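You operate a simulated robot arm through the tools that you are given. There is no shell and no other tool. Be economical: measure what you need, move in short steps, check, and stop when the job is done.

Carry out the task below with a simulated robot arm. There is one attempt and no reset: what you move stays moved.

Task
Fetch the blue tile and set it on the top of the board stack. Put the drip cup in the sink bowl. Shut the boiler flap. Turn the white flow dial to 3 L/min. Take the white probe on the top of the pipe bench and put it away on the top of the meter stand. Fetch the gloves box and set it on top of the white hawk. Put two of the thick green packers from the top of the site box on the top of the fixings bench. Take the stiff black brush and put it on the black mat. Put the box marked "Sealer" from the top of the sample bench on the white panel and the box labelled "Packers" on the floor bay cell by the aisle. Fetch the board patch that says "F-71" from the patch rack and set it on the low site board shelf. Take the white sack marked "Tile bond" from the clear end of the power bench and put it on the low shelf of the power bench. Any order will do. Set down upright: blue tile, drip cup, box.

Only the result counts: the job must be done as asked and must still hold three seconds after the hand-in. Knocking over, shifting, dropping, spilling or breaking anything else fails it.

Robot
A 6-joint arm with a two-finger parallel gripper on a trunk, on a base that drives. Base frame: it is fixed to the floor where the robot stands at the start and does not move with it; the origin is under the middle of the robot, x ahead of it, y to its left, z up; the surface under the hand at the start is at about z = 55.5. Readings come in cm, degrees, newtons and seconds.
With the tool pointing down near the work surface it reaches from about 26 to 68 cm from the robot's upright axis, wherever it stands. Its first joint turns from -166.0 to 166.0 degrees. Places, roughly: black mat [40, 300, 80]; blue tile (10x5x12 cm) [50, 10, 60]; board patch [-225, 125, 75]; boiler flap [40, -910, 140]; card box, packers box [-150, -75, 75]; drip cup (6x6x8 cm) [-90, -450, 120]; floor bay cell by the aisle (31x21 cm) [-420, -186, 36]; gloves box [50, -200, 50]; low shelf of the power bench [-330, 370, 40]; low site board shelf (115x24 cm) [-56, 380, 40]; sink bowl [50, -530, 70]; stiff black brush (13x6x11 cm) [70, 50, 100]; thick green packer [50, -25, 50]; top of the board stack [-190, 240, 80]; top of the fixings bench [-160, 140, 80]; top of the meter stand [-140, 50, 80]; white flow dial [-90, -540, 110]; white hawk (20x20x13 cm) [-220, -30, 80]; white panel (22x16x2 cm) [-150, -60, 80]; white probe [50, -375, 75]; white sack [-375, 375, 100]. Payload 4.1 kg.
Tool frame: the origin (TCP) lies between the finger pads and is the grasp point; the fingertips stand 2.3 cm ahead of it; z points along the fingers, y is the line along which they close. Largest opening 9.4 cm; finger width 3.8, thickness 1; the body of the gripper, 5.4 by 9.6 cm, starts 3.9 cm behind the TCP.
Orientation is told as [roll, pitch, yaw] about the base's x, y, z axes, in that order, counted from this pose: with the fingers straight down and closing along the base's y, the tool's x points along the base's -x, its y along +y and its z along -z.

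Tools
- The arm moves only by the tool arm_command. Its argument "series" is a list of rows, each a list of 2 entries, a list of its own where there are three numbers: the shift along the tool's x, y, z in units of 50 mm (1.0 is 50 mm), then the turn, a rotation vector about the tool's x, y, z in units of 6 degrees (1.0 is 6 degrees). In form: [[[x, y, z], [wx, wy, wz]], ...]. A call has 1 to 10 rows; each row shifts and turns the commanded pose from where the row before left it, along the tool's axes as they then stand. "gripper" is the closure, from 0 (fully open) to 1 (shut), set as the call begins (left out, the last holds). A call with a number of a shift or a turn outside -1 to 1 is refused whole. Rows are played at 5 a second. More than 5 cm and 8.6 degrees between two rows, or a gripper value outside its range, and nothing of the call is played. Where a pose cannot be reached the arm comes as near as it can. A force on the tool above 40 N (or 10 N above the force at the start of the call, whichever is more), or a blocked arm, ends the call early, and 0.2 s more pass. Each finger travels about 4.5 cm/s and halts on what it meets, pressing with about 36 N; the grip force reading is that of the motor and also rises with nothing between the fingers. The clock runs only during rows and for 0.2 s after the last one: add rows that do not move to give the fingers time. The reply holds the time, the measured pose of the TCP, the force on the tool along the base axes, the opening and the grip force, in the units named above and with some noise, with the torque about the TCP (base axes, N m) and any sound that the robot's microphone picked up, and new pictures: "pictures" is both (left out), scene, wrist or none.
- Cameras (640 x 400 px; columns grow to the right, rows downward): "scene" is now at [2.67, 15.87, 144.9]; the picture's right is [-0.09, -1.00, 0.00], its down [-0.59, 0.05, -0.81] and it looks along [0.80, -0.07, -0.59] (base axes); focal length 285 px, centre (320, 200). "wrist" rides on the gripper at [8.7, 1.6, -7.4] in the tool frame; the picture's right is [-0.18, 0.98, 0.00], its down [-0.58, -0.11, -0.81] and it looks along [-0.79, -0.15, 0.59] (tool axes); focal length 243 px, centre (320, 200).
- slide_trunk(by): slides the trunk up (or, below 0, down) by that many cm; the arm and the scene camera ride with it, the base frame stays. It gives what a move gives, with no picture.
- base_move(legs): drives the robot by 1 to 6 legs, each [ahead, turn to the left] in cm and degrees, along the robot's own axes; the way and the turn of a leg run together, so that a leg with both is an arc; at most 150 cm and 180 degrees a leg. The arm and the cameras ride along, it lands a little off, and it stops where it bumps. It gives what a move gives, and a new picture of the scene camera.
- pan_tilt(pan, tilt): turns the head with the scene camera to pan (to the left, within 155 degrees either way) and tilt (down, from -29 to 69), counted from straight ahead of the robot. It gives what a move gives, and a new picture of the scene camera.
- probe_pixels(camera, pixels): for up to 12 pixels [column, row] of the newest picture of that camera ("zoom" is the newest enlarged one), the place [x, y, z] in the base frame of the surface seen there, good to about 0.2 cm. No time passes.
- enlarge(camera, box): a new picture of the part [left, top, right, bottom] of that camera's present view, enlarged. No time passes.
- finish_job(): hands the job in; it is judged then, once.

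Work in short steps. Measure before you move; look again where a grasp or a placing could have gone wrong, and mend it. You have 378 turns and 360 pictures in all, those below and enlarged ones among them. Open the gripper and draw the arm clear of the work before you hand the job in, unless the task says otherwise; then end with one line.

The tools are called after "Emit:" as name(argument=value, ...) on one line, values as JSON. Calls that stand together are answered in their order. arm_command: Moves the arm, as the interface text tells. Its arguments: {"type":"object","properties":{"series":{"type":"array","items":{"type":"array"}},"gripper":{"type":"number"},"pictures":{"type":"string","enum":["both","scene","wrist","none"]}},"required":["series"]} The other tools are called the same way: slide_trunk (by) slides the trunk up or down; base_move (legs) drives the base; pan_tilt (pan, tilt) turns the head that bears the scene camera; probe_pixels (camera, pixels) gives the place of the surface under pixels of a picture; enlarge (camera, box) takes an enlarged picture of a part of a camera's view; finish_job () hands the job in.

At the start:

```text
time_s: 0.0
tcp_pos: [41.9, -10.11, 127.36]
orientation: [-0.1, 0.0, 0.0]
wrist_force: [0.1, 0.7, -0.9]
moment: [-0.01, 0.0, 0.01]
opening: 9.4
gripper_force: 0.0
trunk travel left (down, up): [-40.1, 18.9]
robot x, y, heading: [-0.07, -0.14, 0.0]
head pan, tilt: [-4.9, 36.3]
```

scene: 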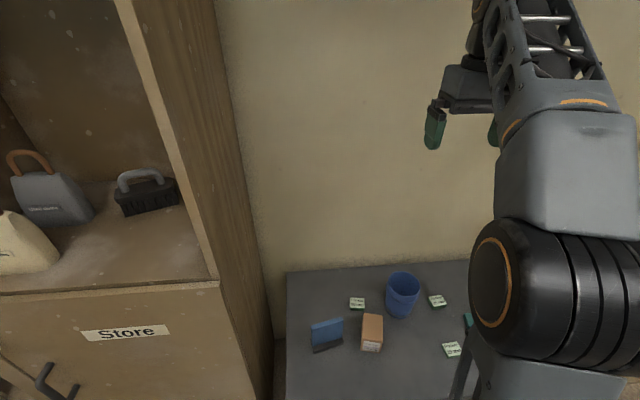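
wrist: 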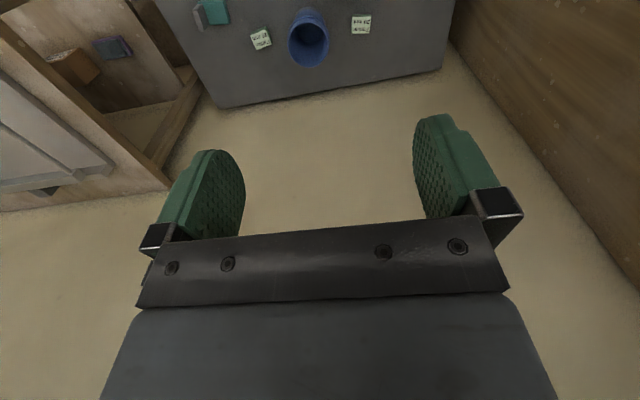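

The blue tile (about px 327,333) and green packers (357,303; 437,300; 452,349) are on the bench ahead. I enlarge and probe them.

Emit:
enlarge(camera="scene", box=[270, 250, 510, 400])

Emit:
probe_pixels(camera="scene", pixels=[[327, 322], [312, 328], [342, 318], [328, 345], [357, 303], [437, 300], [452, 349], [372, 325], [403, 280], [300, 370], [145, 190], [290, 275]])

```text
2.67 times, centred on (390, 325) of scene
```

zoom: 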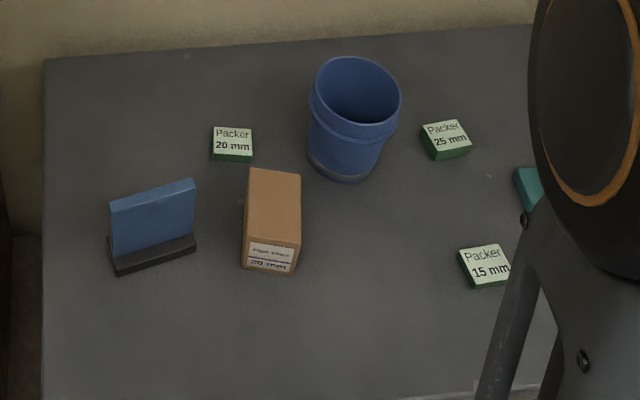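

```text
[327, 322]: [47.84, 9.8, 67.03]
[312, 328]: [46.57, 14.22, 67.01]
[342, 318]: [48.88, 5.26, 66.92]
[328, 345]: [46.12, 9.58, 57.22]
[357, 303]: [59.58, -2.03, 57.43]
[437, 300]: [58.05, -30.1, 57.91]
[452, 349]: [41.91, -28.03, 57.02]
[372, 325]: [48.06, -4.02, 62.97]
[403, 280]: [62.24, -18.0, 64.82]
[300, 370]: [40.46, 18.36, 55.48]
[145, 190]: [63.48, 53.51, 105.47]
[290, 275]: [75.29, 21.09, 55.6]
```

I survey the surroundings first to know the furniture; pan right.

Emit:
pan_tilt(pan=-45, tilt=36)

Emit:
pan_tilt(pan=60, tilt=25)

Emit:
pan_tilt(pan=135, tilt=25)

Emit:
pan_tilt(pan=-140, tilt=25)

Emit:
pan_tilt(pan=-90, tilt=25)

```text
time_s: 1.1
tcp_pos: [41.85, -9.98, 127.22]
orientation: [0.0, 0.0, -0.1]
wrist_force: [0.7, 0.7, 0.0]
moment: [0.02, 0.02, -0.01]
opening: 9.43
gripper_force: 0.1
trunk travel left (down, up): [-40.1, 18.9]
robot x, y, heading: [-0.09, 0.1, 0.0]
head pan, tilt: [-45.0, 36.0]
```

scene: 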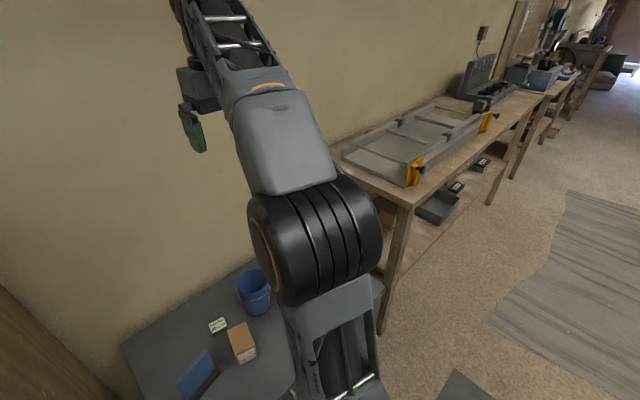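

```text
time_s: 2.9
tcp_pos: [41.81, -10.0, 127.4]
orientation: [0.0, 0.0, 0.0]
wrist_force: [-0.3, -0.2, 0.4]
moment: [0.0, 0.02, -0.02]
opening: 9.4
gripper_force: 0.0
trunk travel left (down, up): [-40.1, 18.9]
robot x, y, heading: [0.05, -0.05, -0.1]
head pan, tilt: [60.0, 25.0]
```

scene: 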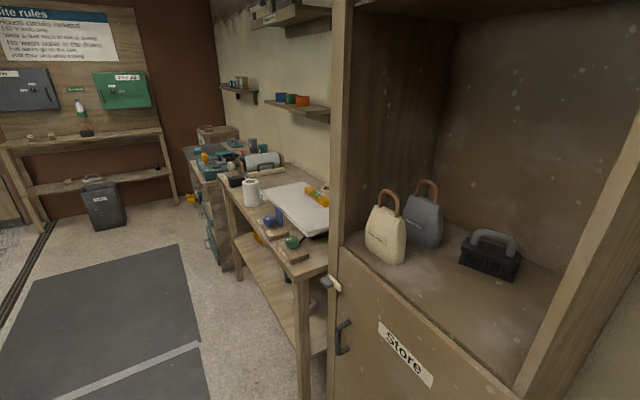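

```text
time_s: 4.4
tcp_pos: [41.62, -10.08, 127.38]
orientation: [0.0, -0.1, 0.0]
wrist_force: [0.7, 0.4, -0.4]
moment: [0.01, 0.0, -0.03]
opening: 9.38
gripper_force: 0.1
trunk travel left (down, up): [-40.1, 18.9]
robot x, y, heading: [-0.05, -0.08, -0.2]
head pan, tilt: [135.0, 25.0]
```

scene: 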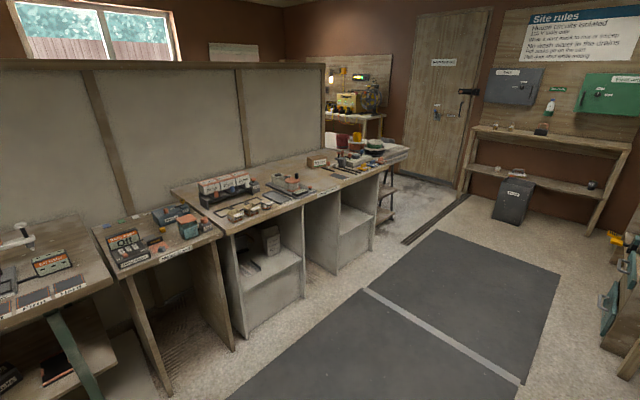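

```text
time_s: 8.2
tcp_pos: [41.71, -9.97, 127.42]
orientation: [0.0, 0.0, 0.0]
wrist_force: [-0.5, -0.2, 0.4]
moment: [-0.01, -0.03, 0.0]
opening: 9.37
gripper_force: 0.0
trunk travel left (down, up): [-40.1, 18.9]
robot x, y, heading: [-0.31, 0.12, -0.2]
head pan, tilt: [-140.0, 25.0]
```

scene: 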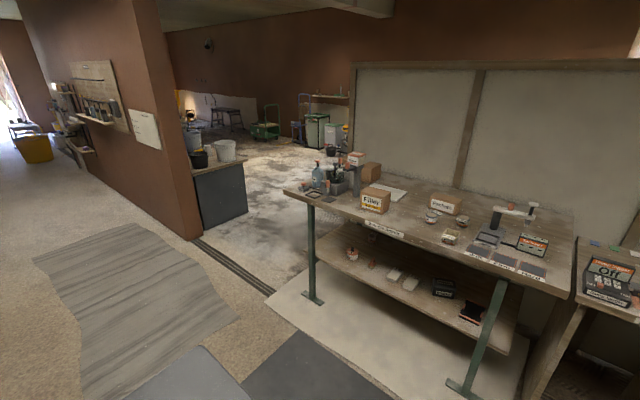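

```text
time_s: 9.3
tcp_pos: [41.82, -10.04, 127.33]
orientation: [0.0, 0.0, -0.1]
wrist_force: [-0.9, -0.6, 0.3]
moment: [0.01, -0.01, -0.01]
opening: 9.41
gripper_force: 0.1
trunk travel left (down, up): [-40.1, 18.9]
robot x, y, heading: [0.17, 0.02, -0.0]
head pan, tilt: [-90.0, 25.0]
```

scene: 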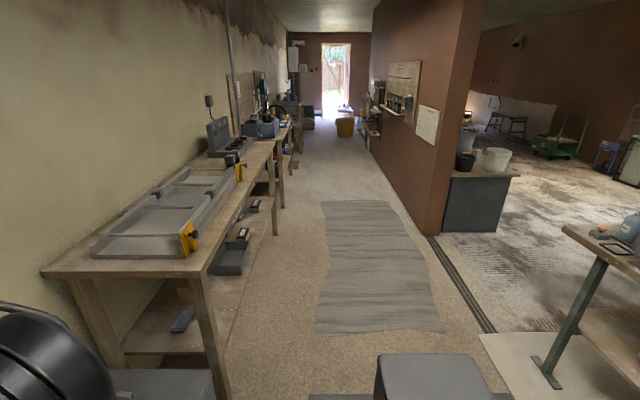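

The survey gives me the layout. Now I look back at the near bench to measure the tile and cabinet clearance.

Emit:
pan_tilt(pan=15, tilt=42)

```text
time_s: 11.2
tcp_pos: [41.72, -10.1, 127.42]
orientation: [-0.1, 0.1, -0.1]
wrist_force: [0.4, -0.4, 0.8]
moment: [0.02, -0.01, 0.0]
opening: 9.41
gripper_force: 0.0
trunk travel left (down, up): [-40.1, 18.9]
robot x, y, heading: [0.07, 0.15, -0.2]
head pan, tilt: [15.0, 42.0]
```

scene: 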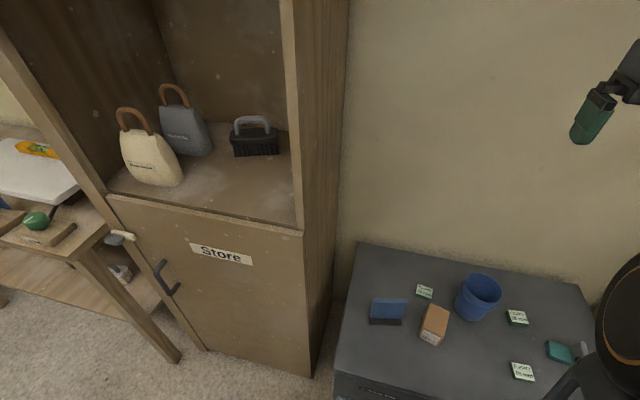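

Emit:
enlarge(camera="scene", box=[340, 240, 600, 400])

Emit:
probe_pixels(camera="scene", pixels=[[297, 290], [320, 250], [325, 150], [288, 210], [255, 120], [250, 140], [235, 150], [277, 150], [232, 128], [118, 193], [120, 240], [560, 352]])

```text
2.46 times, centred on (470, 320) of scene
```

zoom: 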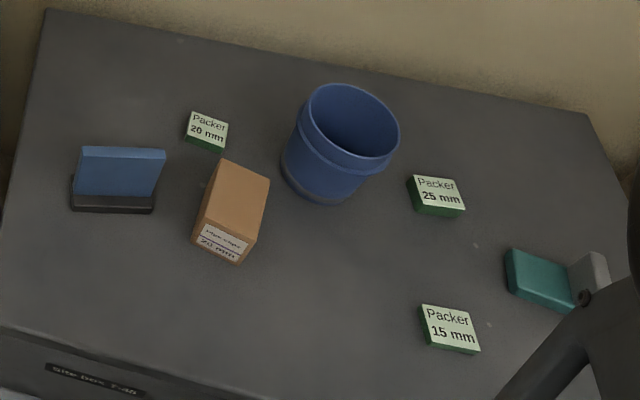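

```text
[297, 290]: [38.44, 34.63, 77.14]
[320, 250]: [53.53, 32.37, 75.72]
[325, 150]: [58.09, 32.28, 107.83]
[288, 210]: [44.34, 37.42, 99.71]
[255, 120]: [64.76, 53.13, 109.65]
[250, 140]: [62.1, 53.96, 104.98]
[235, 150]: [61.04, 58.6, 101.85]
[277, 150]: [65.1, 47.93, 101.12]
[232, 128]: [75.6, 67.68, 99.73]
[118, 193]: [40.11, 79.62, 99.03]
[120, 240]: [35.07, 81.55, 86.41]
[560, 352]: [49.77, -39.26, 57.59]
```

Packers are marked 20, 25 and 15 mm; the thick two would be 20 and 25. I probe the tile and packers in the enlargement.

Emit:
probe_pixels(camera="zoom", pixels=[[84, 150], [162, 153], [82, 160], [158, 163], [120, 152], [118, 185], [190, 116], [228, 125], [185, 137], [413, 178], [457, 183], [465, 206]])

Emit:
enlarge(camera="scene", box=[360, 280, 420, 330])

```text
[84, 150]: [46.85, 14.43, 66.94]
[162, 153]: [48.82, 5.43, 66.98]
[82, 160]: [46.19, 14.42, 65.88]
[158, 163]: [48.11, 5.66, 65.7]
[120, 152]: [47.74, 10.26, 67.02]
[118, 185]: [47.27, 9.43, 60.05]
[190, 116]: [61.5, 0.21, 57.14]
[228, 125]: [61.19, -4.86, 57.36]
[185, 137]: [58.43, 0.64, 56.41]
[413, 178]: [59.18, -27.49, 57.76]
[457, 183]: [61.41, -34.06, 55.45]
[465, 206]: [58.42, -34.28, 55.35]
```

```text
8.00 times, centred on (390, 305) of scene
```

zoom: 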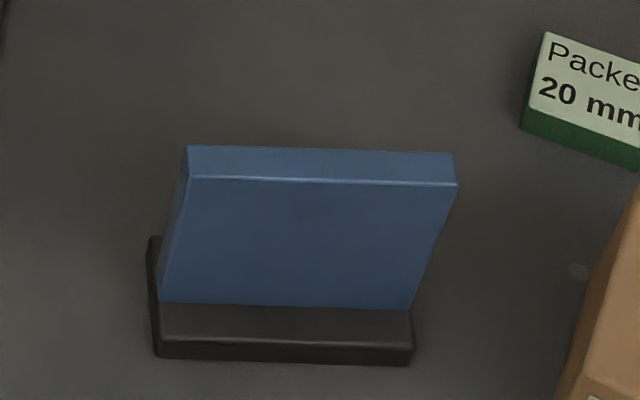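

Tile plate centre is about (47.9, 9.9), top z 67, normal at 12° from x. I move above it and turn yaw by −78°.

Emit:
arm_command(series=[[[-0.244, 0.8, 0], [0, 0, 0]], [[-0.244, 0.8, 0], [0, 0, 0]], [[-0.244, 0.8, 0], [0, 0, 0]], [[-0.244, 0.8, 0], [0, 0, 0]], [[-0.244, 0.8, 0], [0, 0, 0]], [[0, 0, 1], [0, 0, 1]], [[0, 0, 1], [0, 0, 1]], [[0, 0, 1], [0, 0, 1]], [[0, 0, 1], [0, 0, 1]], [[0, 0, 1], [0, 0, 1]]], pictures="none", gripper=0)

Emit:
arm_command(series=[[[0, 0, 1], [0, 0, 1]], [[0, 0, 1], [0, 0, 1]], [[0, 0, 0.5], [0, 0, 1]], [[0, 0, 0.5], [0, 0, 1]], [[0, 0, 0], [0, 0, 1]], [[0, 0, 0], [0, 0, 1]], [[0, 0, 0], [0, 0, 1]], [[0, 0, 0], [0, 0, 0.95]]], pictures="both")

```text
time_s: 13.4
tcp_pos: [47.04, 9.87, 100.44]
orientation: [0.0, -0.2, -30.1]
wrist_force: [0.6, -0.5, 0.2]
moment: [0.01, 0.01, 0.0]
opening: 9.4
gripper_force: 0.1
out of reach, approached as far as the arm can: row 3, 4, 5
trunk travel left (down, up): [-40.1, 18.9]
robot x, y, heading: [-0.22, -0.19, 0.0]
head pan, tilt: [15.0, 42.0]
```

```text
time_s: 15.2
tcp_pos: [47.1, 9.79, 85.57]
orientation: [0.0, 0.0, -77.7]
wrist_force: [-0.3, -0.3, 0.4]
moment: [0.0, -0.01, 0.01]
opening: 9.39
gripper_force: 0.0
trunk travel left (down, up): [-40.1, 18.9]
robot x, y, heading: [0.06, 0.02, 0.1]
head pan, tilt: [15.0, 42.0]
```

scene: 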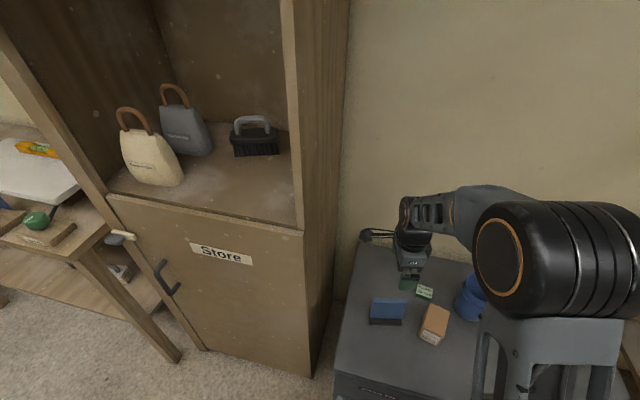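
wrist: 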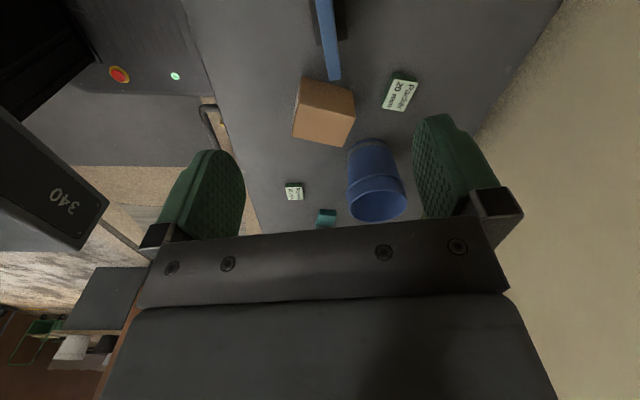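

The tile edge is seen at wrist px (325,28). I probe its top edge from the wrist view for exact alignment.

Emit:
probe_pixels(camera="wrist", pixels=[[320, 10], [331, 10], [324, 40], [334, 40], [328, 70], [338, 70], [344, 25], [315, 10]])

Emit:
enlarge(camera="wrist", box=[280, 0, 420, 120])

```text
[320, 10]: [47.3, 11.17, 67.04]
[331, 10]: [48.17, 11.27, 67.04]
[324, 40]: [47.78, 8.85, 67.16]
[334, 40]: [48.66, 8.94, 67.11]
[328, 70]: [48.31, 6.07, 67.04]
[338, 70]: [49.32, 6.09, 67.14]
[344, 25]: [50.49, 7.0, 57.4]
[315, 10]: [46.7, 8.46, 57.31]
```

```text
3.33 times, centred on (350, 60) of wrist
```

zoom: 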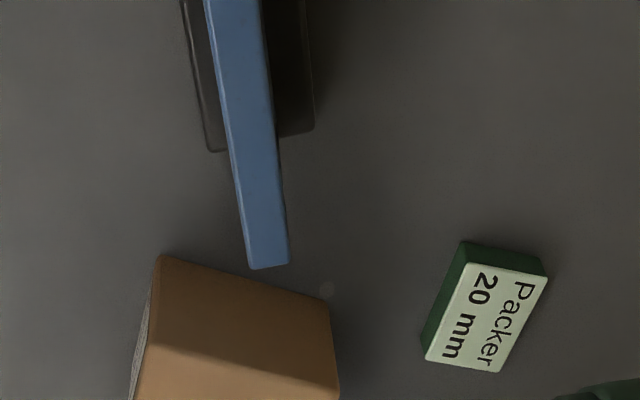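

Aligned within a degree. I shift +0.95 cm along tool y and descend to z≈64.

Emit:
arm_command(series=[[[0, 0.19, 0], [0, 0, 0]], [[0, 0, 1], [0, 0, 0]], [[0, 0, 1], [0, 0, 0]], [[0, 0, 1], [0, 0, 0]], [[0, 0, 0.9], [0, 0, 0]], [[0, 0, 0.4], [0, 0, 0]]], pictures="wrist")

```text
time_s: 16.6
tcp_pos: [48.27, 10.16, 64.16]
orientation: [0.1, 0.0, -77.7]
wrist_force: [-0.6, 0.3, -0.7]
moment: [0.01, -0.05, -0.03]
opening: 9.4
gripper_force: 0.0
trunk travel left (down, up): [-40.1, 18.9]
robot x, y, heading: [0.37, -0.08, 0.1]
head pan, tilt: [15.0, 42.0]
```

wrist: 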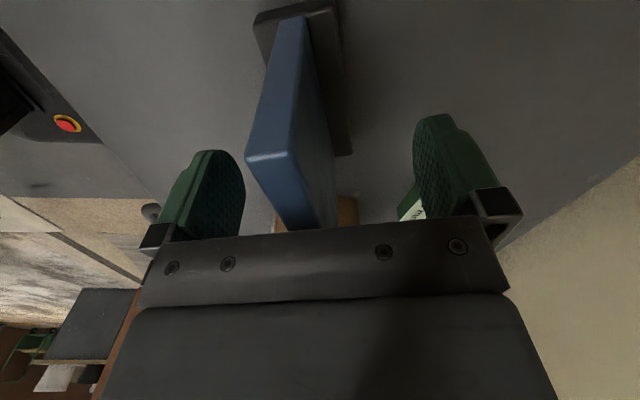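

The plate is between the fingers. I close on it, then lift.

Emit:
arm_command(series=[[[0, 0, 0], [0, 0, 0]], [[0, 0, 0], [0, 0, 0]], [[0, 0, 0], [0, 0, 0]], [[0, 0, 0], [0, 0, 0]], [[0, 0, 0], [0, 0, 0]], [[0, 0, 0], [0, 0, 0]], [[0, 0, 0], [0, 0, 0]]], gripper=1, pictures="none")

Emit:
arm_command(series=[[[0, 0, -0.6], [0, 0, 0]], [[0, 0, -1], [0, 0, 0]], [[0, 0, -1], [0, 0, 0]], [[0, 0, -1], [0, 0, 0]], [[0, 0, -1], [0, 0, 0]], [[0, 0, -1], [0, 0, 0]], [[0, 0, -1], [0, 0, 0]]], pictures="both")

```text
time_s: 18.2
tcp_pos: [48.18, 10.08, 64.06]
orientation: [-0.1, 0.0, -77.7]
wrist_force: [-1.9, 0.0, 0.3]
moment: [-0.03, 0.05, 0.01]
opening: 1.38
gripper_force: 35.9
trunk travel left (down, up): [-40.1, 18.9]
robot x, y, heading: [-0.2, 0.06, 0.3]
head pan, tilt: [15.0, 42.0]
```

```text
time_s: 19.8
tcp_pos: [48.31, 10.35, 97.26]
orientation: [0.0, 0.0, -77.8]
wrist_force: [-0.3, 0.3, -4.2]
moment: [-0.01, 0.03, 0.01]
opening: 1.38
gripper_force: 36.1
trunk travel left (down, up): [-40.1, 18.9]
robot x, y, heading: [0.18, -0.26, 0.1]
head pan, tilt: [15.0, 42.0]
```

scene: 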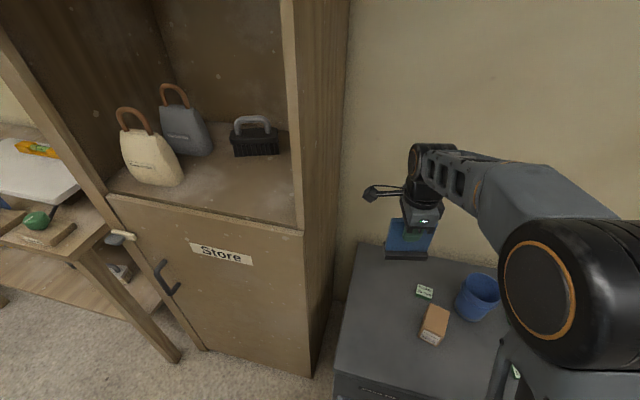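
wrist: 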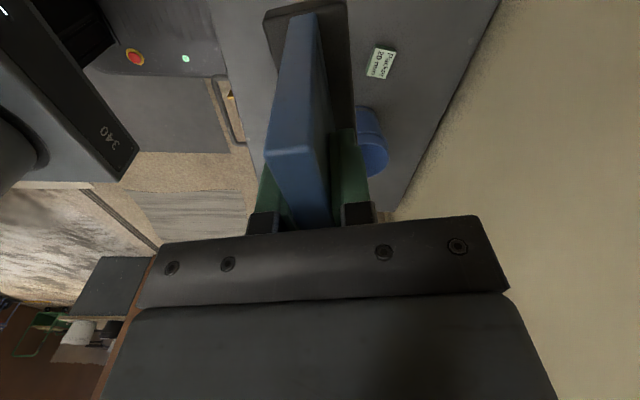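

Tile is held (base bottom ≈8.6 cm under TCP). I draw the arm in and look toward the board stack.

Emit:
arm_command(series=[[[0.213, -0.97, 0], [0, 0, 0]], [[0.213, -0.97, 0], [0, 0, 0]], [[0.213, -0.97, 0], [0, 0, 0]]], pictures="none")

Emit:
pan_tilt(pan=130, tilt=22)

Emit:
probe_pixels(camera="scene", pixels=[[100, 300], [165, 255], [190, 215], [225, 225], [330, 185], [430, 155], [370, 125], [300, 65], [400, 230], [540, 265], [345, 165], [545, 130]])

Emit:
enlarge(camera="scene", box=[220, 60, 480, 222])

```text
time_s: 20.6
tcp_pos: [33.21, 10.0, 96.93]
orientation: [0.0, 0.0, -77.7]
wrist_force: [-0.1, 0.8, -2.2]
moment: [-0.01, 0.01, -0.04]
opening: 1.37
gripper_force: 36.1
trunk travel left (down, up): [-40.1, 18.9]
robot x, y, heading: [-0.04, -0.15, -0.1]
head pan, tilt: [15.0, 42.0]
```

```text
time_s: 22.5
tcp_pos: [33.35, 10.07, 97.01]
orientation: [0.0, 0.0, -77.6]
wrist_force: [-0.4, -0.2, -2.5]
moment: [0.01, 0.01, 0.04]
opening: 1.38
gripper_force: 35.6
trunk travel left (down, up): [-40.1, 18.9]
robot x, y, heading: [-0.48, 0.06, -0.2]
head pan, tilt: [130.0, 22.0]
```

scene: 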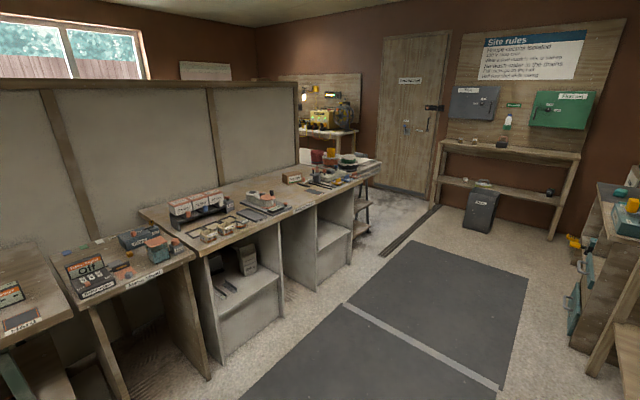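

```text
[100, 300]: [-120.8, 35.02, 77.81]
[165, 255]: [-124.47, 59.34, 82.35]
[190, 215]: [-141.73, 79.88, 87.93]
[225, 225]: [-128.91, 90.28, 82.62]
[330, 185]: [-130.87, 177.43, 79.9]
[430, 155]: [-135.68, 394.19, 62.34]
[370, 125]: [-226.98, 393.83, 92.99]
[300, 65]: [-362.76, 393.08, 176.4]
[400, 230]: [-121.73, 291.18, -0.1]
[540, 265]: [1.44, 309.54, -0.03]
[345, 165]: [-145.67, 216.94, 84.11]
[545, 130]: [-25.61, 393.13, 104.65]
```

```text
2.46 times, centred on (350, 141) of scene
```

zoom: 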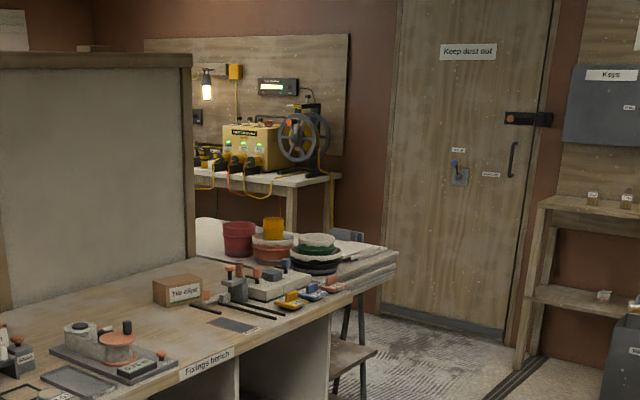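

The board stack is the white slab past the fixings bench around (-150..-230, 220..260). I back up 30, turn left, and drive along the aisle.

Emit:
base_move(legs=[[-35, 0], [0, 90], [150, 0], [80, 0]])

Emit:
pan_tilt(pan=75, tilt=35)

```text
time_s: 39.5
tcp_pos: [-34.1, 264.27, 96.88]
orientation: [0.0, -0.1, 9.5]
wrist_force: [0.2, 0.0, -3.1]
moment: [0.02, 0.01, 0.03]
opening: 1.4
gripper_force: 35.7
trunk travel left (down, up): [-40.1, 18.9]
robot x, y, heading: [-25.84, 230.41, 87.3]
head pan, tilt: [130.0, 22.0]
```

scene: 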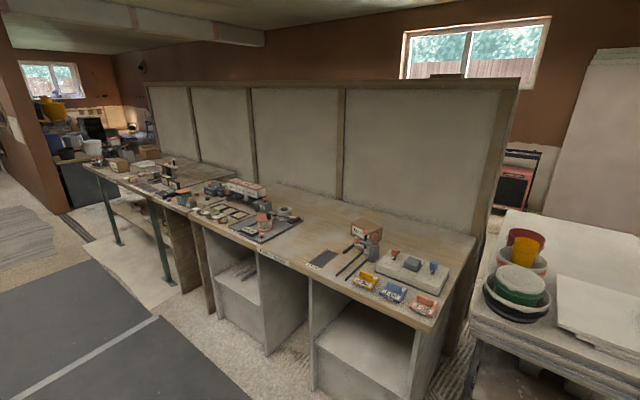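

```text
time_s: 40.7
tcp_pos: [-34.17, 264.33, 96.81]
orientation: [0.0, -0.1, 9.6]
wrist_force: [0.8, -0.9, -2.7]
moment: [0.01, 0.02, 0.01]
opening: 1.39
gripper_force: 35.9
trunk travel left (down, up): [-40.1, 18.9]
robot x, y, heading: [-25.29, 230.7, 87.2]
head pan, tilt: [75.0, 35.0]
```

scene: 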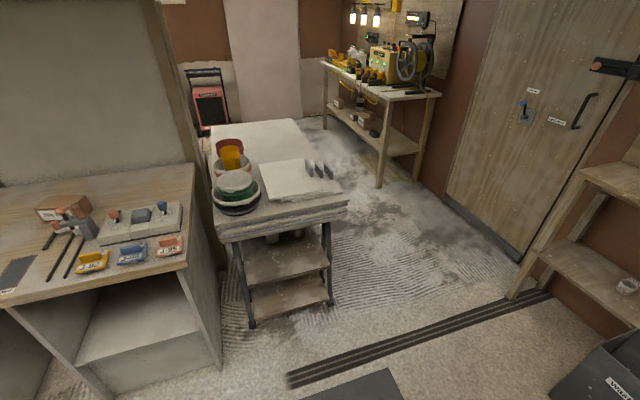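

I probe the board stack surface and its contents.

Emit:
enlarge(camera="scene", box=[180, 110, 360, 250])

Emit:
probe_pixels(camera="scene", pixels=[[260, 140], [215, 130], [295, 125], [315, 195], [270, 165], [325, 200], [270, 212], [220, 230], [345, 208], [235, 185], [250, 340], [325, 310]])

```text
2.86 times, centred on (270, 180) of scene
```

zoom: 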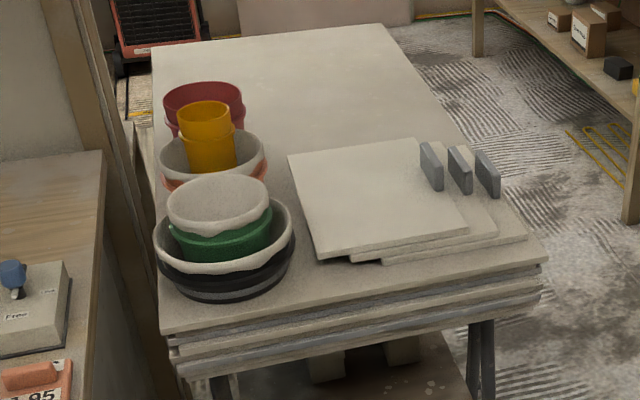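

```text
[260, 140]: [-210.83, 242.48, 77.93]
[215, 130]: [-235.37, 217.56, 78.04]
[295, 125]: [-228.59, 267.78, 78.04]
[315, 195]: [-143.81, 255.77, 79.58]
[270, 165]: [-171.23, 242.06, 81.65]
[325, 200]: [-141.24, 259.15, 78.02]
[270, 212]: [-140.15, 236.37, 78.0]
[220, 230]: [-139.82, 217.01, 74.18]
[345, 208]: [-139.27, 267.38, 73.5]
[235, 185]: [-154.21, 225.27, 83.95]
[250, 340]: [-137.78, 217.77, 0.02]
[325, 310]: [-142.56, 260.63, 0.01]
```

Board-stack top is z=78.0 and is clear for x from −180 to −235. I'll approach from its open side: drive to about (−203, 322) facing −y.

Emit:
base_move(legs=[[0, 49.5], [130, 0], [0, 43], [80, 0], [0, 90]])

Emit:
pan_tilt(pan=0, tilt=45)

```text
time_s: 59.2
tcp_pos: [-188.2, 284.5, 96.97]
orientation: [0.0, 0.1, -164.8]
wrist_force: [0.5, -0.3, -2.9]
moment: [0.01, 0.01, 0.01]
opening: 1.39
gripper_force: 35.8
trunk travel left (down, up): [-40.1, 18.9]
robot x, y, heading: [-200.1, 317.07, -87.4]
head pan, tilt: [75.0, 35.0]
```

scene: 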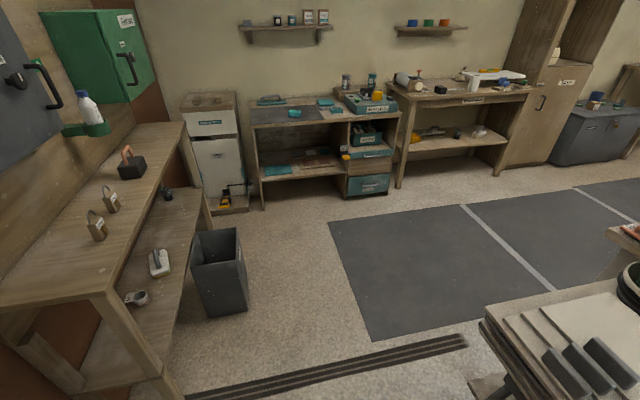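

```text
time_s: 60.7
tcp_pos: [-188.12, 284.51, 96.87]
orientation: [0.0, 0.0, -164.8]
wrist_force: [-0.2, -0.4, -3.1]
moment: [0.0, -0.01, -0.01]
opening: 1.4
gripper_force: 36.5
trunk travel left (down, up): [-40.1, 18.9]
robot x, y, heading: [-200.3, 317.39, -87.2]
head pan, tilt: [0.0, 45.0]
```

scene: 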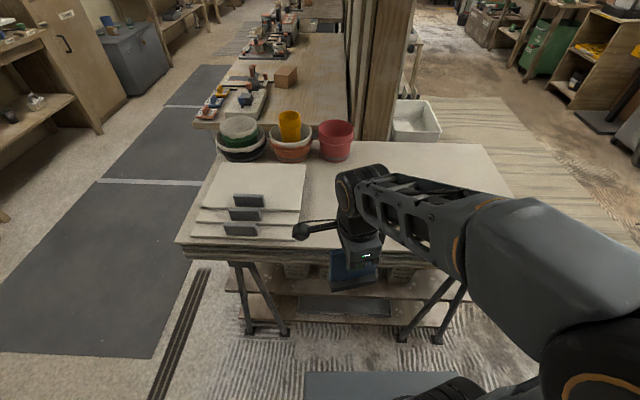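

The board stack is ahead with the clear part at right. I move the tile over (−200, 256).

Emit:
arm_command(series=[[[-0.544, 0.696, 0], [0, 0, 0]], [[-0.544, 0.696, 0], [0, 0, 0]], [[-0.544, 0.696, 0], [0, 0, 0]], [[-0.544, 0.696, 0], [0, 0, 0]], [[-0.544, 0.696, 0], [0, 0, 0]], [[-0.544, 0.696, 0], [0, 0, 0]], [[-0.544, 0.696, 0], [0, 0, 0]], [[0, 0, 1], [0, 0, 0]], [[0, 0, 0.7], [0, 0, 0]]], pictures="scene")

```text
time_s: 62.7
tcp_pos: [-200.23, 256.02, 88.17]
orientation: [0.0, -0.1, -164.8]
wrist_force: [0.2, 0.4, -3.9]
moment: [0.03, -0.01, -0.04]
opening: 1.42
gripper_force: 36.0
trunk travel left (down, up): [-40.1, 18.9]
robot x, y, heading: [-199.95, 317.22, -87.2]
head pan, tilt: [0.0, 45.0]
```

scene: 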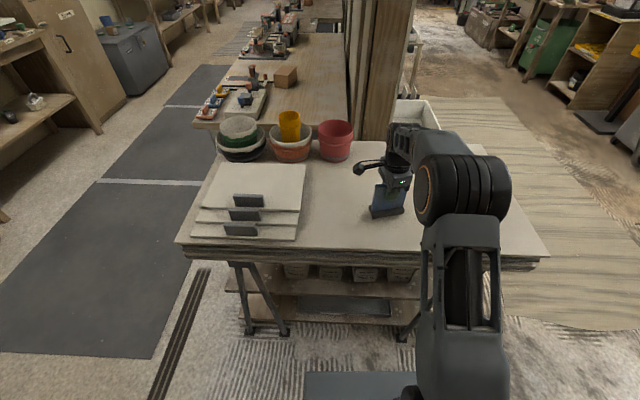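

Tile bottom is about 1.6 cm over the board. I lower gently to contact.

Emit:
arm_command(series=[[[0, 0, 0.2], [0, 0, 0]], [[0, 0, 0.08], [0, 0, 0]], [[0, 0, 0.03], [0, 0, 0]], [[0, 0, 0.02], [0, 0, 0]]], pictures="none")

```text
time_s: 63.7
tcp_pos: [-200.17, 255.95, 86.69]
orientation: [0.0, 0.0, -164.8]
wrist_force: [0.1, 0.5, -3.2]
moment: [0.0, 0.01, 0.0]
opening: 1.39
gripper_force: 36.1
trunk travel left (down, up): [-40.1, 18.9]
robot x, y, heading: [-200.33, 317.12, -87.2]
head pan, tilt: [0.0, 45.0]
```

Nearly touching (force still −3.2 N); 2–3 mm more.

Emit:
arm_command(series=[[[0, 0, 0.03], [0, 0, 0]], [[0, 0, 0.02], [0, 0, 0]]], pictures="none")

Emit:
arm_command(series=[[[0, 0, 0], [0, 0, 0]], [[0, 0, 0], [0, 0, 0]], [[0, 0, 0], [0, 0, 0]], [[0, 0, 0], [0, 0, 0]], [[0, 0, 0], [0, 0, 0]]], pictures="none", gripper=0.3)

Emit:
arm_command(series=[[[0, 0, -1], [0, 0, 0]], [[0, 0, -1], [0, 0, 0]], [[0, 0, -1], [0, 0, 0]], [[0, 0, -1], [0, 0, 0]], [[0, 0, -1], [0, 0, 0]], [[0, 0, -1], [0, 0, 0]]], pictures="both")

```text
time_s: 64.3
tcp_pos: [-200.28, 256.03, 86.53]
orientation: [0.1, -0.1, -164.8]
wrist_force: [-3.2, 0.1, 4.4]
moment: [0.3, -0.12, 0.13]
opening: 1.4
gripper_force: 35.9
trunk travel left (down, up): [-40.1, 18.9]
robot x, y, heading: [-199.9, 317.45, -87.3]
head pan, tilt: [0.0, 45.0]
```

```text
time_s: 65.5
tcp_pos: [-200.22, 256.12, 86.49]
orientation: [0.0, 0.0, -164.8]
wrist_force: [-0.6, 0.2, -0.9]
moment: [-0.06, -0.02, 0.02]
opening: 6.59
gripper_force: 0.0
trunk travel left (down, up): [-40.1, 18.9]
robot x, y, heading: [-200.0, 317.38, -87.1]
head pan, tilt: [0.0, 45.0]
```

```text
time_s: 66.9
tcp_pos: [-200.33, 257.16, 115.82]
orientation: [0.1, 0.1, -164.8]
wrist_force: [0.1, -0.1, 0.6]
moment: [0.03, -0.04, 0.04]
opening: 6.6
gripper_force: 0.0
out of reach, approached as far as the arm can: row 6
trunk travel left (down, up): [-40.1, 18.9]
robot x, y, heading: [-199.74, 317.42, -87.0]
head pan, tilt: [0.0, 45.0]
```

scene: 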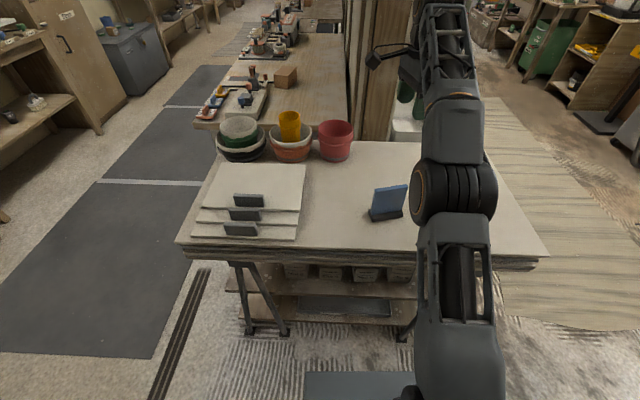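
wrist: 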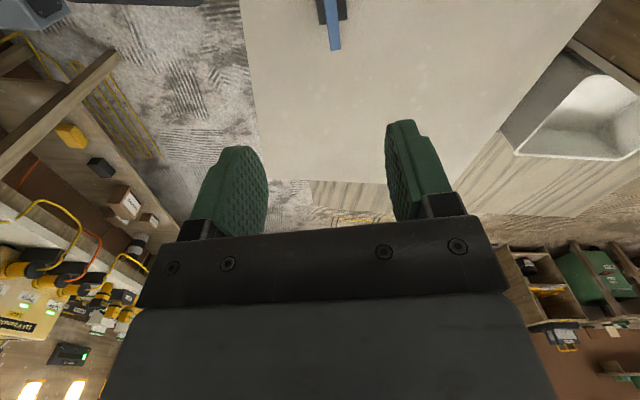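

Tile stands upright on the board stack. I retract and look toward the power bench for the sack.

Emit:
arm_command(series=[[[0.262, -0.965, 0], [0, 0, 0]], [[0.262, -0.965, 0], [0, 0, 0]], [[0.262, -0.965, 0], [0, 0, 0]], [[0.262, -0.965, 0], [0, 0, 0]], [[0.262, -0.965, 0], [0, 0, 0]]], pictures="none", gripper=0)

Emit:
pan_tilt(pan=-113, tilt=25)

```text
time_s: 68.1
tcp_pos: [-200.24, 282.15, 115.9]
orientation: [-0.1, 0.0, -164.8]
wrist_force: [1.2, 1.2, 0.5]
moment: [-0.01, -0.03, 0.04]
opening: 9.41
gripper_force: 0.1
trunk travel left (down, up): [-40.1, 18.9]
robot x, y, heading: [-200.07, 317.54, -87.1]
head pan, tilt: [0.0, 45.0]
```

```text
time_s: 70.0
tcp_pos: [-200.25, 282.12, 115.9]
orientation: [0.0, -0.1, -164.8]
wrist_force: [-0.5, -0.4, 0.3]
moment: [-0.01, -0.01, 0.02]
opening: 9.38
gripper_force: 0.1
trunk travel left (down, up): [-40.1, 18.9]
robot x, y, heading: [-199.86, 317.41, -87.0]
head pan, tilt: [-113.0, 25.0]
```

scene: 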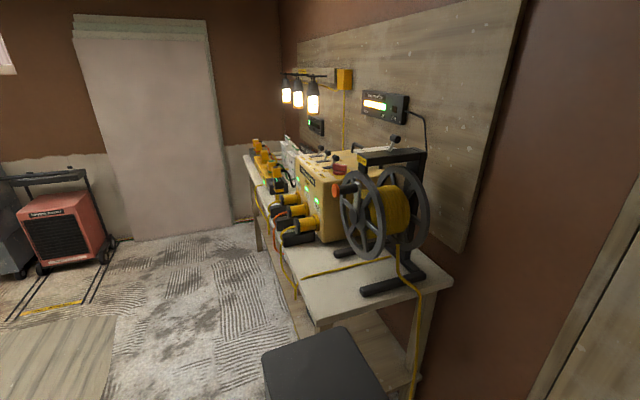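

I enlarge the bench's far end and probe it, including the dark square at (320,365).

Emit:
enlarge(camera="scene", box=[220, 110, 460, 260])

Emit:
probe_pixels(camera="scene", pixels=[[320, 365], [300, 340], [325, 310], [440, 280], [245, 165], [400, 265], [255, 240], [350, 330], [290, 150], [150, 235], [285, 290]])

```text
2.67 times, centred on (340, 185) of scene
```

zoom: 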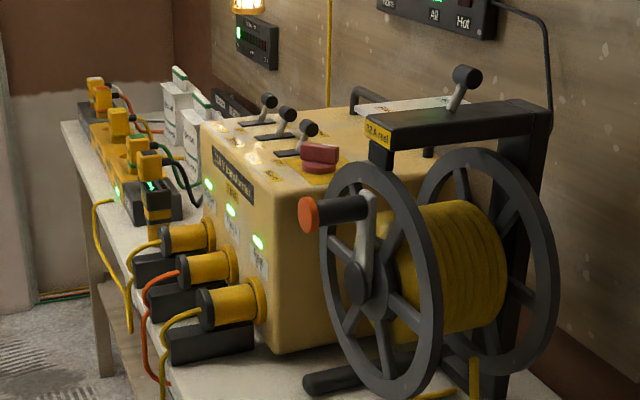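

```text
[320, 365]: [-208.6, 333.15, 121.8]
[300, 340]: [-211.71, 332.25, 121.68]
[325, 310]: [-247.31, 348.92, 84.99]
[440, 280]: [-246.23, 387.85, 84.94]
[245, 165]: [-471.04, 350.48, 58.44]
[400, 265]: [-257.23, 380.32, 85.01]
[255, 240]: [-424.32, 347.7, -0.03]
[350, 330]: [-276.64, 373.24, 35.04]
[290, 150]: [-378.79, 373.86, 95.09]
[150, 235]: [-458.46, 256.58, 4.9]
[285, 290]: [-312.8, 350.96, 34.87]
```

The dark square is the robot itself. Sacks stand at about (−379, 374) on the bench (z 85), low shelf z≈35. I drive to about (−335, 306) facing the bench.

Emit:
base_move(legs=[[0, -88.2], [135, 0], [0, -94.8]])

Emit:
pan_tilt(pan=30, tilt=40)

```text
time_s: 84.5
tcp_pos: [-333.6, 343.7, 115.99]
orientation: [0.1, 0.0, 12.3]
wrist_force: [-1.0, -0.3, 0.3]
moment: [0.0, -0.03, -0.02]
opening: 9.38
gripper_force: 0.0
trunk travel left (down, up): [-40.1, 18.9]
robot x, y, heading: [-335.76, 308.43, 90.2]
head pan, tilt: [-113.0, 25.0]
```

scene: 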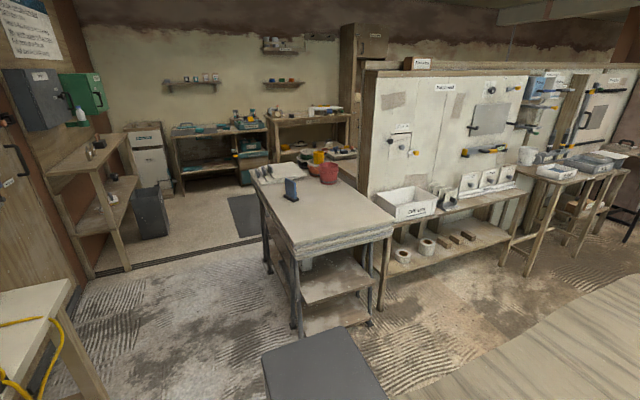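

```text
time_s: 86.8
tcp_pos: [-333.46, 343.6, 115.99]
orientation: [0.1, 0.0, 12.3]
wrist_force: [-0.2, 0.0, -0.6]
moment: [0.03, 0.0, -0.03]
opening: 9.39
gripper_force: 0.1
trunk travel left (down, up): [-40.1, 18.9]
robot x, y, heading: [-335.46, 308.16, 89.8]
head pan, tilt: [30.0, 40.0]
```

scene: 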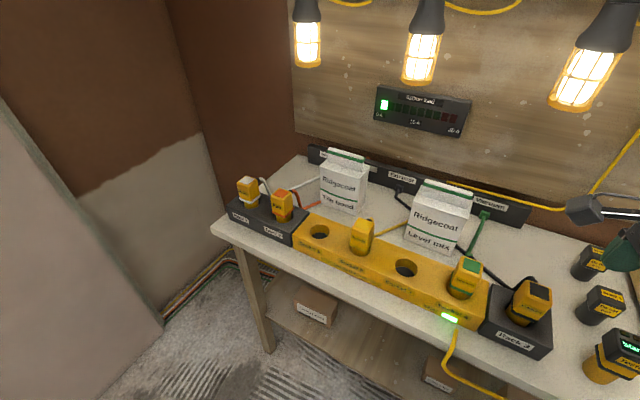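

"Tile bond" is the left sack at (343,180). I probe its outline, the lamps and the shelf space.

Emit:
enlarge(camera="scene", box=[220, 130, 500, 300])

Emit:
probe_pixels(camera="scene", pixels=[[345, 153], [327, 150], [366, 157], [340, 200], [322, 175], [362, 185], [307, 45], [421, 60], [580, 85], [320, 345], [400, 350], [283, 300]])

```text
2.29 times, centred on (360, 215) of scene
```

zoom: 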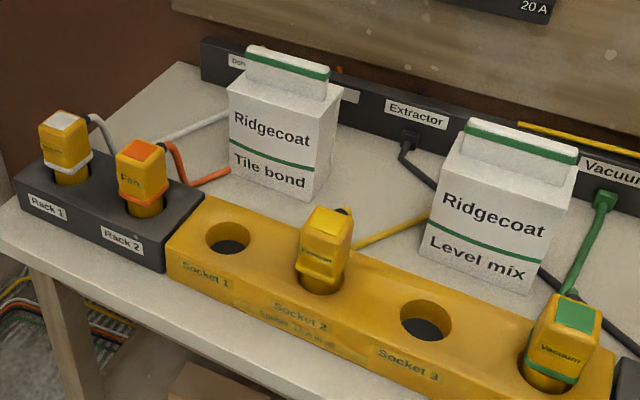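

```text
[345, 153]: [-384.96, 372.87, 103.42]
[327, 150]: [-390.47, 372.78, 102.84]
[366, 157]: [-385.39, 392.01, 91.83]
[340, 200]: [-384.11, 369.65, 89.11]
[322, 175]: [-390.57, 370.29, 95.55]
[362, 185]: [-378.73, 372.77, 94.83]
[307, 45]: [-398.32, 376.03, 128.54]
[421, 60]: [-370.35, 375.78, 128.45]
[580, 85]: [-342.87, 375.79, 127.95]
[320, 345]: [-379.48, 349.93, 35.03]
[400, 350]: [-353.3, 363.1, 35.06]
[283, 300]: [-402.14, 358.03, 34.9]
```

I reposition sideways to stand in front of the Tile bond sack (x≈−385, y≈311).

Emit:
base_move(legs=[[0, 86.5], [50, 0], [0, -86.5]])

Emit:
pan_tilt(pan=5, tilt=38)

```text
time_s: 97.0
tcp_pos: [-383.88, 347.66, 116.0]
orientation: [0.0, -0.1, 11.9]
wrist_force: [-1.1, 0.5, 0.0]
moment: [-0.03, 0.03, 0.01]
opening: 9.39
gripper_force: 0.1
trunk travel left (down, up): [-40.1, 18.9]
robot x, y, heading: [-386.19, 312.5, 89.7]
head pan, tilt: [30.0, 40.0]
```

scene: 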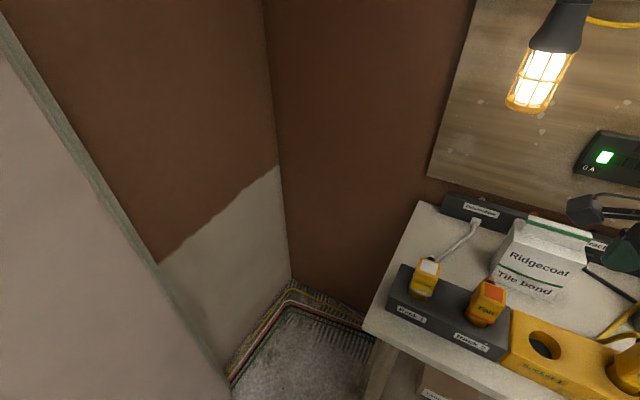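

```text
time_s: 97.9
tcp_pos: [-383.82, 347.65, 115.86]
orientation: [0.0, 0.0, 11.8]
wrist_force: [0.5, 0.3, -0.5]
moment: [0.05, -0.01, -0.01]
opening: 9.38
gripper_force: 0.0
trunk travel left (down, up): [-40.1, 18.9]
robot x, y, heading: [-386.4, 311.85, 89.5]
head pan, tilt: [5.0, 38.0]
```

scene: 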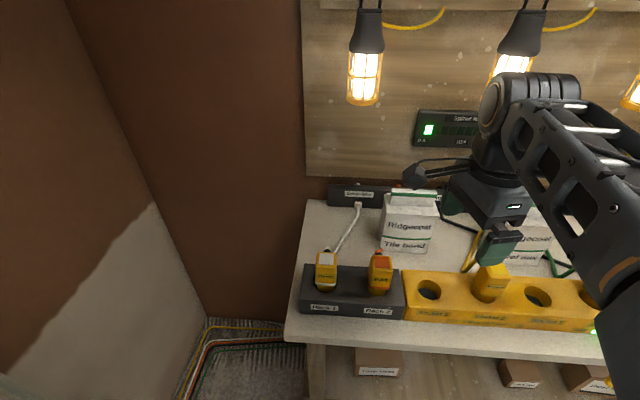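

I probe the sack, plugs and lamps from here.

Emit:
enlarge(camera="scene", box=[290, 170, 500, 310])

Emit:
probe_pixels(camera="scene", pixels=[[393, 192], [435, 193], [413, 198], [385, 215], [437, 215], [407, 240], [326, 258], [380, 260], [430, 285], [490, 272], [363, 100], [515, 72]])

```text
2.86 times, centred on (395, 240) of scene
```

zoom: 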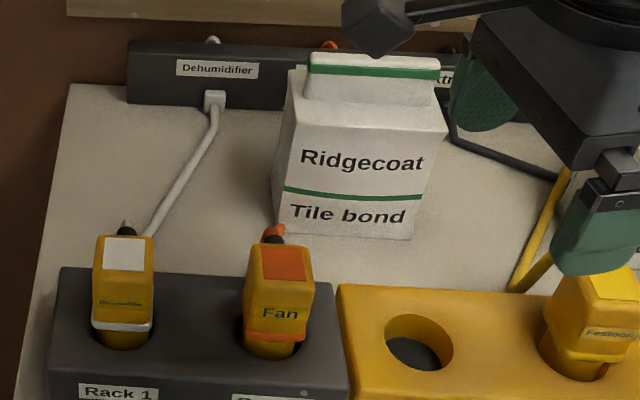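

```text
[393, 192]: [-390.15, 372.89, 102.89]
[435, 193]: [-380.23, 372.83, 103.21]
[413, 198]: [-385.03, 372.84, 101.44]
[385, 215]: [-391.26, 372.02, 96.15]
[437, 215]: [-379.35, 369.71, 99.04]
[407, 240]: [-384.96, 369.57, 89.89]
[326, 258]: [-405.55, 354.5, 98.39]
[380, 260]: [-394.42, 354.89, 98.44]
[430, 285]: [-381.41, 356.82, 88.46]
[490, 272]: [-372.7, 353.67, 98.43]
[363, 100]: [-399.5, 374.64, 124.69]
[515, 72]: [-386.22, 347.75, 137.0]
```

I probe the flap's top thickness and the lamp bottoms.

Emit:
probe_pixels(camera="zoom", pixels=[[340, 54], [340, 58], [375, 57], [420, 60], [375, 65], [375, 72], [310, 72], [438, 78], [290, 75], [440, 120]])

Emit:
probe_pixels(camera="scene", pixels=[[363, 103], [350, 80], [380, 80], [363, 50], [495, 72]])

```text
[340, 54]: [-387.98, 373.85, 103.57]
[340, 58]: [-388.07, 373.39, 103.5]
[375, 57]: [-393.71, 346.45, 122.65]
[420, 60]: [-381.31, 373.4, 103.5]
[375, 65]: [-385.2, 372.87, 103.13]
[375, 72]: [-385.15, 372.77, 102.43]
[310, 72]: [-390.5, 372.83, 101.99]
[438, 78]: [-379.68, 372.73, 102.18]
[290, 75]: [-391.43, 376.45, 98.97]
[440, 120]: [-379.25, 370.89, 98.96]
```

```text
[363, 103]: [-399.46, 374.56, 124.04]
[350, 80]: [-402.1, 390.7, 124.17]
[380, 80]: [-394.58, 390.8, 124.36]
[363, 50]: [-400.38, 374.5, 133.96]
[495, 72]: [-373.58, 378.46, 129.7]
```

Flap spans y≈372.8–375.5, z 99–103.5. I square the gripper, drop to z≈108.5 and advance over the flap.

Emit:
arm_command(series=[[[0, 0, 0.74], [0, 0, 0.98]], [[0, 0, 0.74], [0, 0, 0.98]], [[0.28, 0.5, 0], [0, 0, 0]], [[0, 0.9, 0], [0, 0, 0]], [[0, 0.9, 0], [0, 0, 0]], [[0, 0.9, 0], [0, 0, 0]]], pictures="both", gripper=0)

```text
time_s: 99.3
tcp_pos: [-385.34, 363.88, 108.22]
orientation: [0.1, 0.0, 0.0]
wrist_force: [-0.1, -0.4, -0.3]
moment: [-0.03, 0.02, -0.02]
opening: 9.41
gripper_force: 0.0
trunk travel left (down, up): [-40.1, 18.9]
robot x, y, heading: [-386.68, 312.52, 89.6]
head pan, tilt: [5.0, 38.0]
```

scene: 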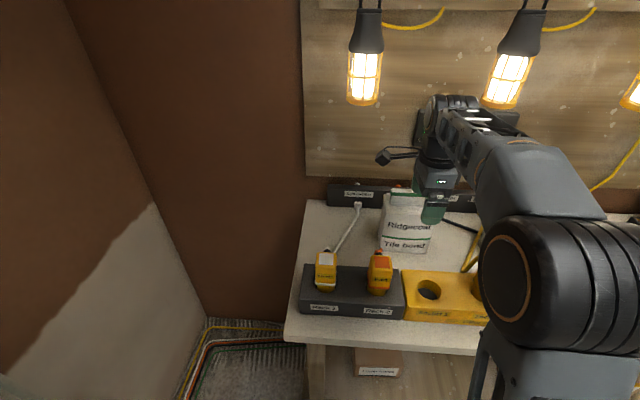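
wrist: 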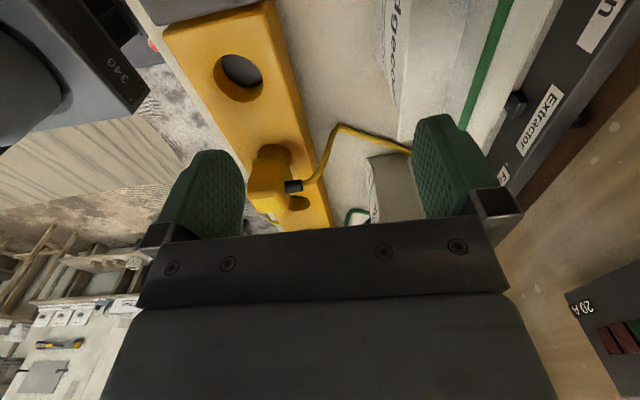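

The flap is seen near wrist px (500,60). I probe its edges there.

Emit:
probe_pixels(camera="wrist", pixels=[[490, 40], [505, 40], [515, 40], [525, 40], [535, 40], [545, 40], [560, 40], [420, 40], [470, 40]])

Emit:
enlarge(camera="wrist", box=[400, 0, 640, 150])

```text
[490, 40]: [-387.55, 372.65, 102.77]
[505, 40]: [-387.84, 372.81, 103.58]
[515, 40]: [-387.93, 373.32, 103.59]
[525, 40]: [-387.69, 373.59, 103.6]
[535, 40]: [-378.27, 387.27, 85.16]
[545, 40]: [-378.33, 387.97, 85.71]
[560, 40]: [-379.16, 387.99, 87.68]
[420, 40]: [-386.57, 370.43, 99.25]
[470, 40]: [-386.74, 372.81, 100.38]
```

```text
2.67 times, centred on (520, 75) of wrist
```

zoom: 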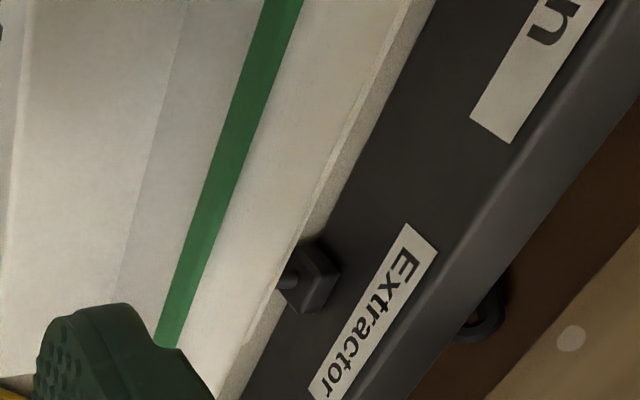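

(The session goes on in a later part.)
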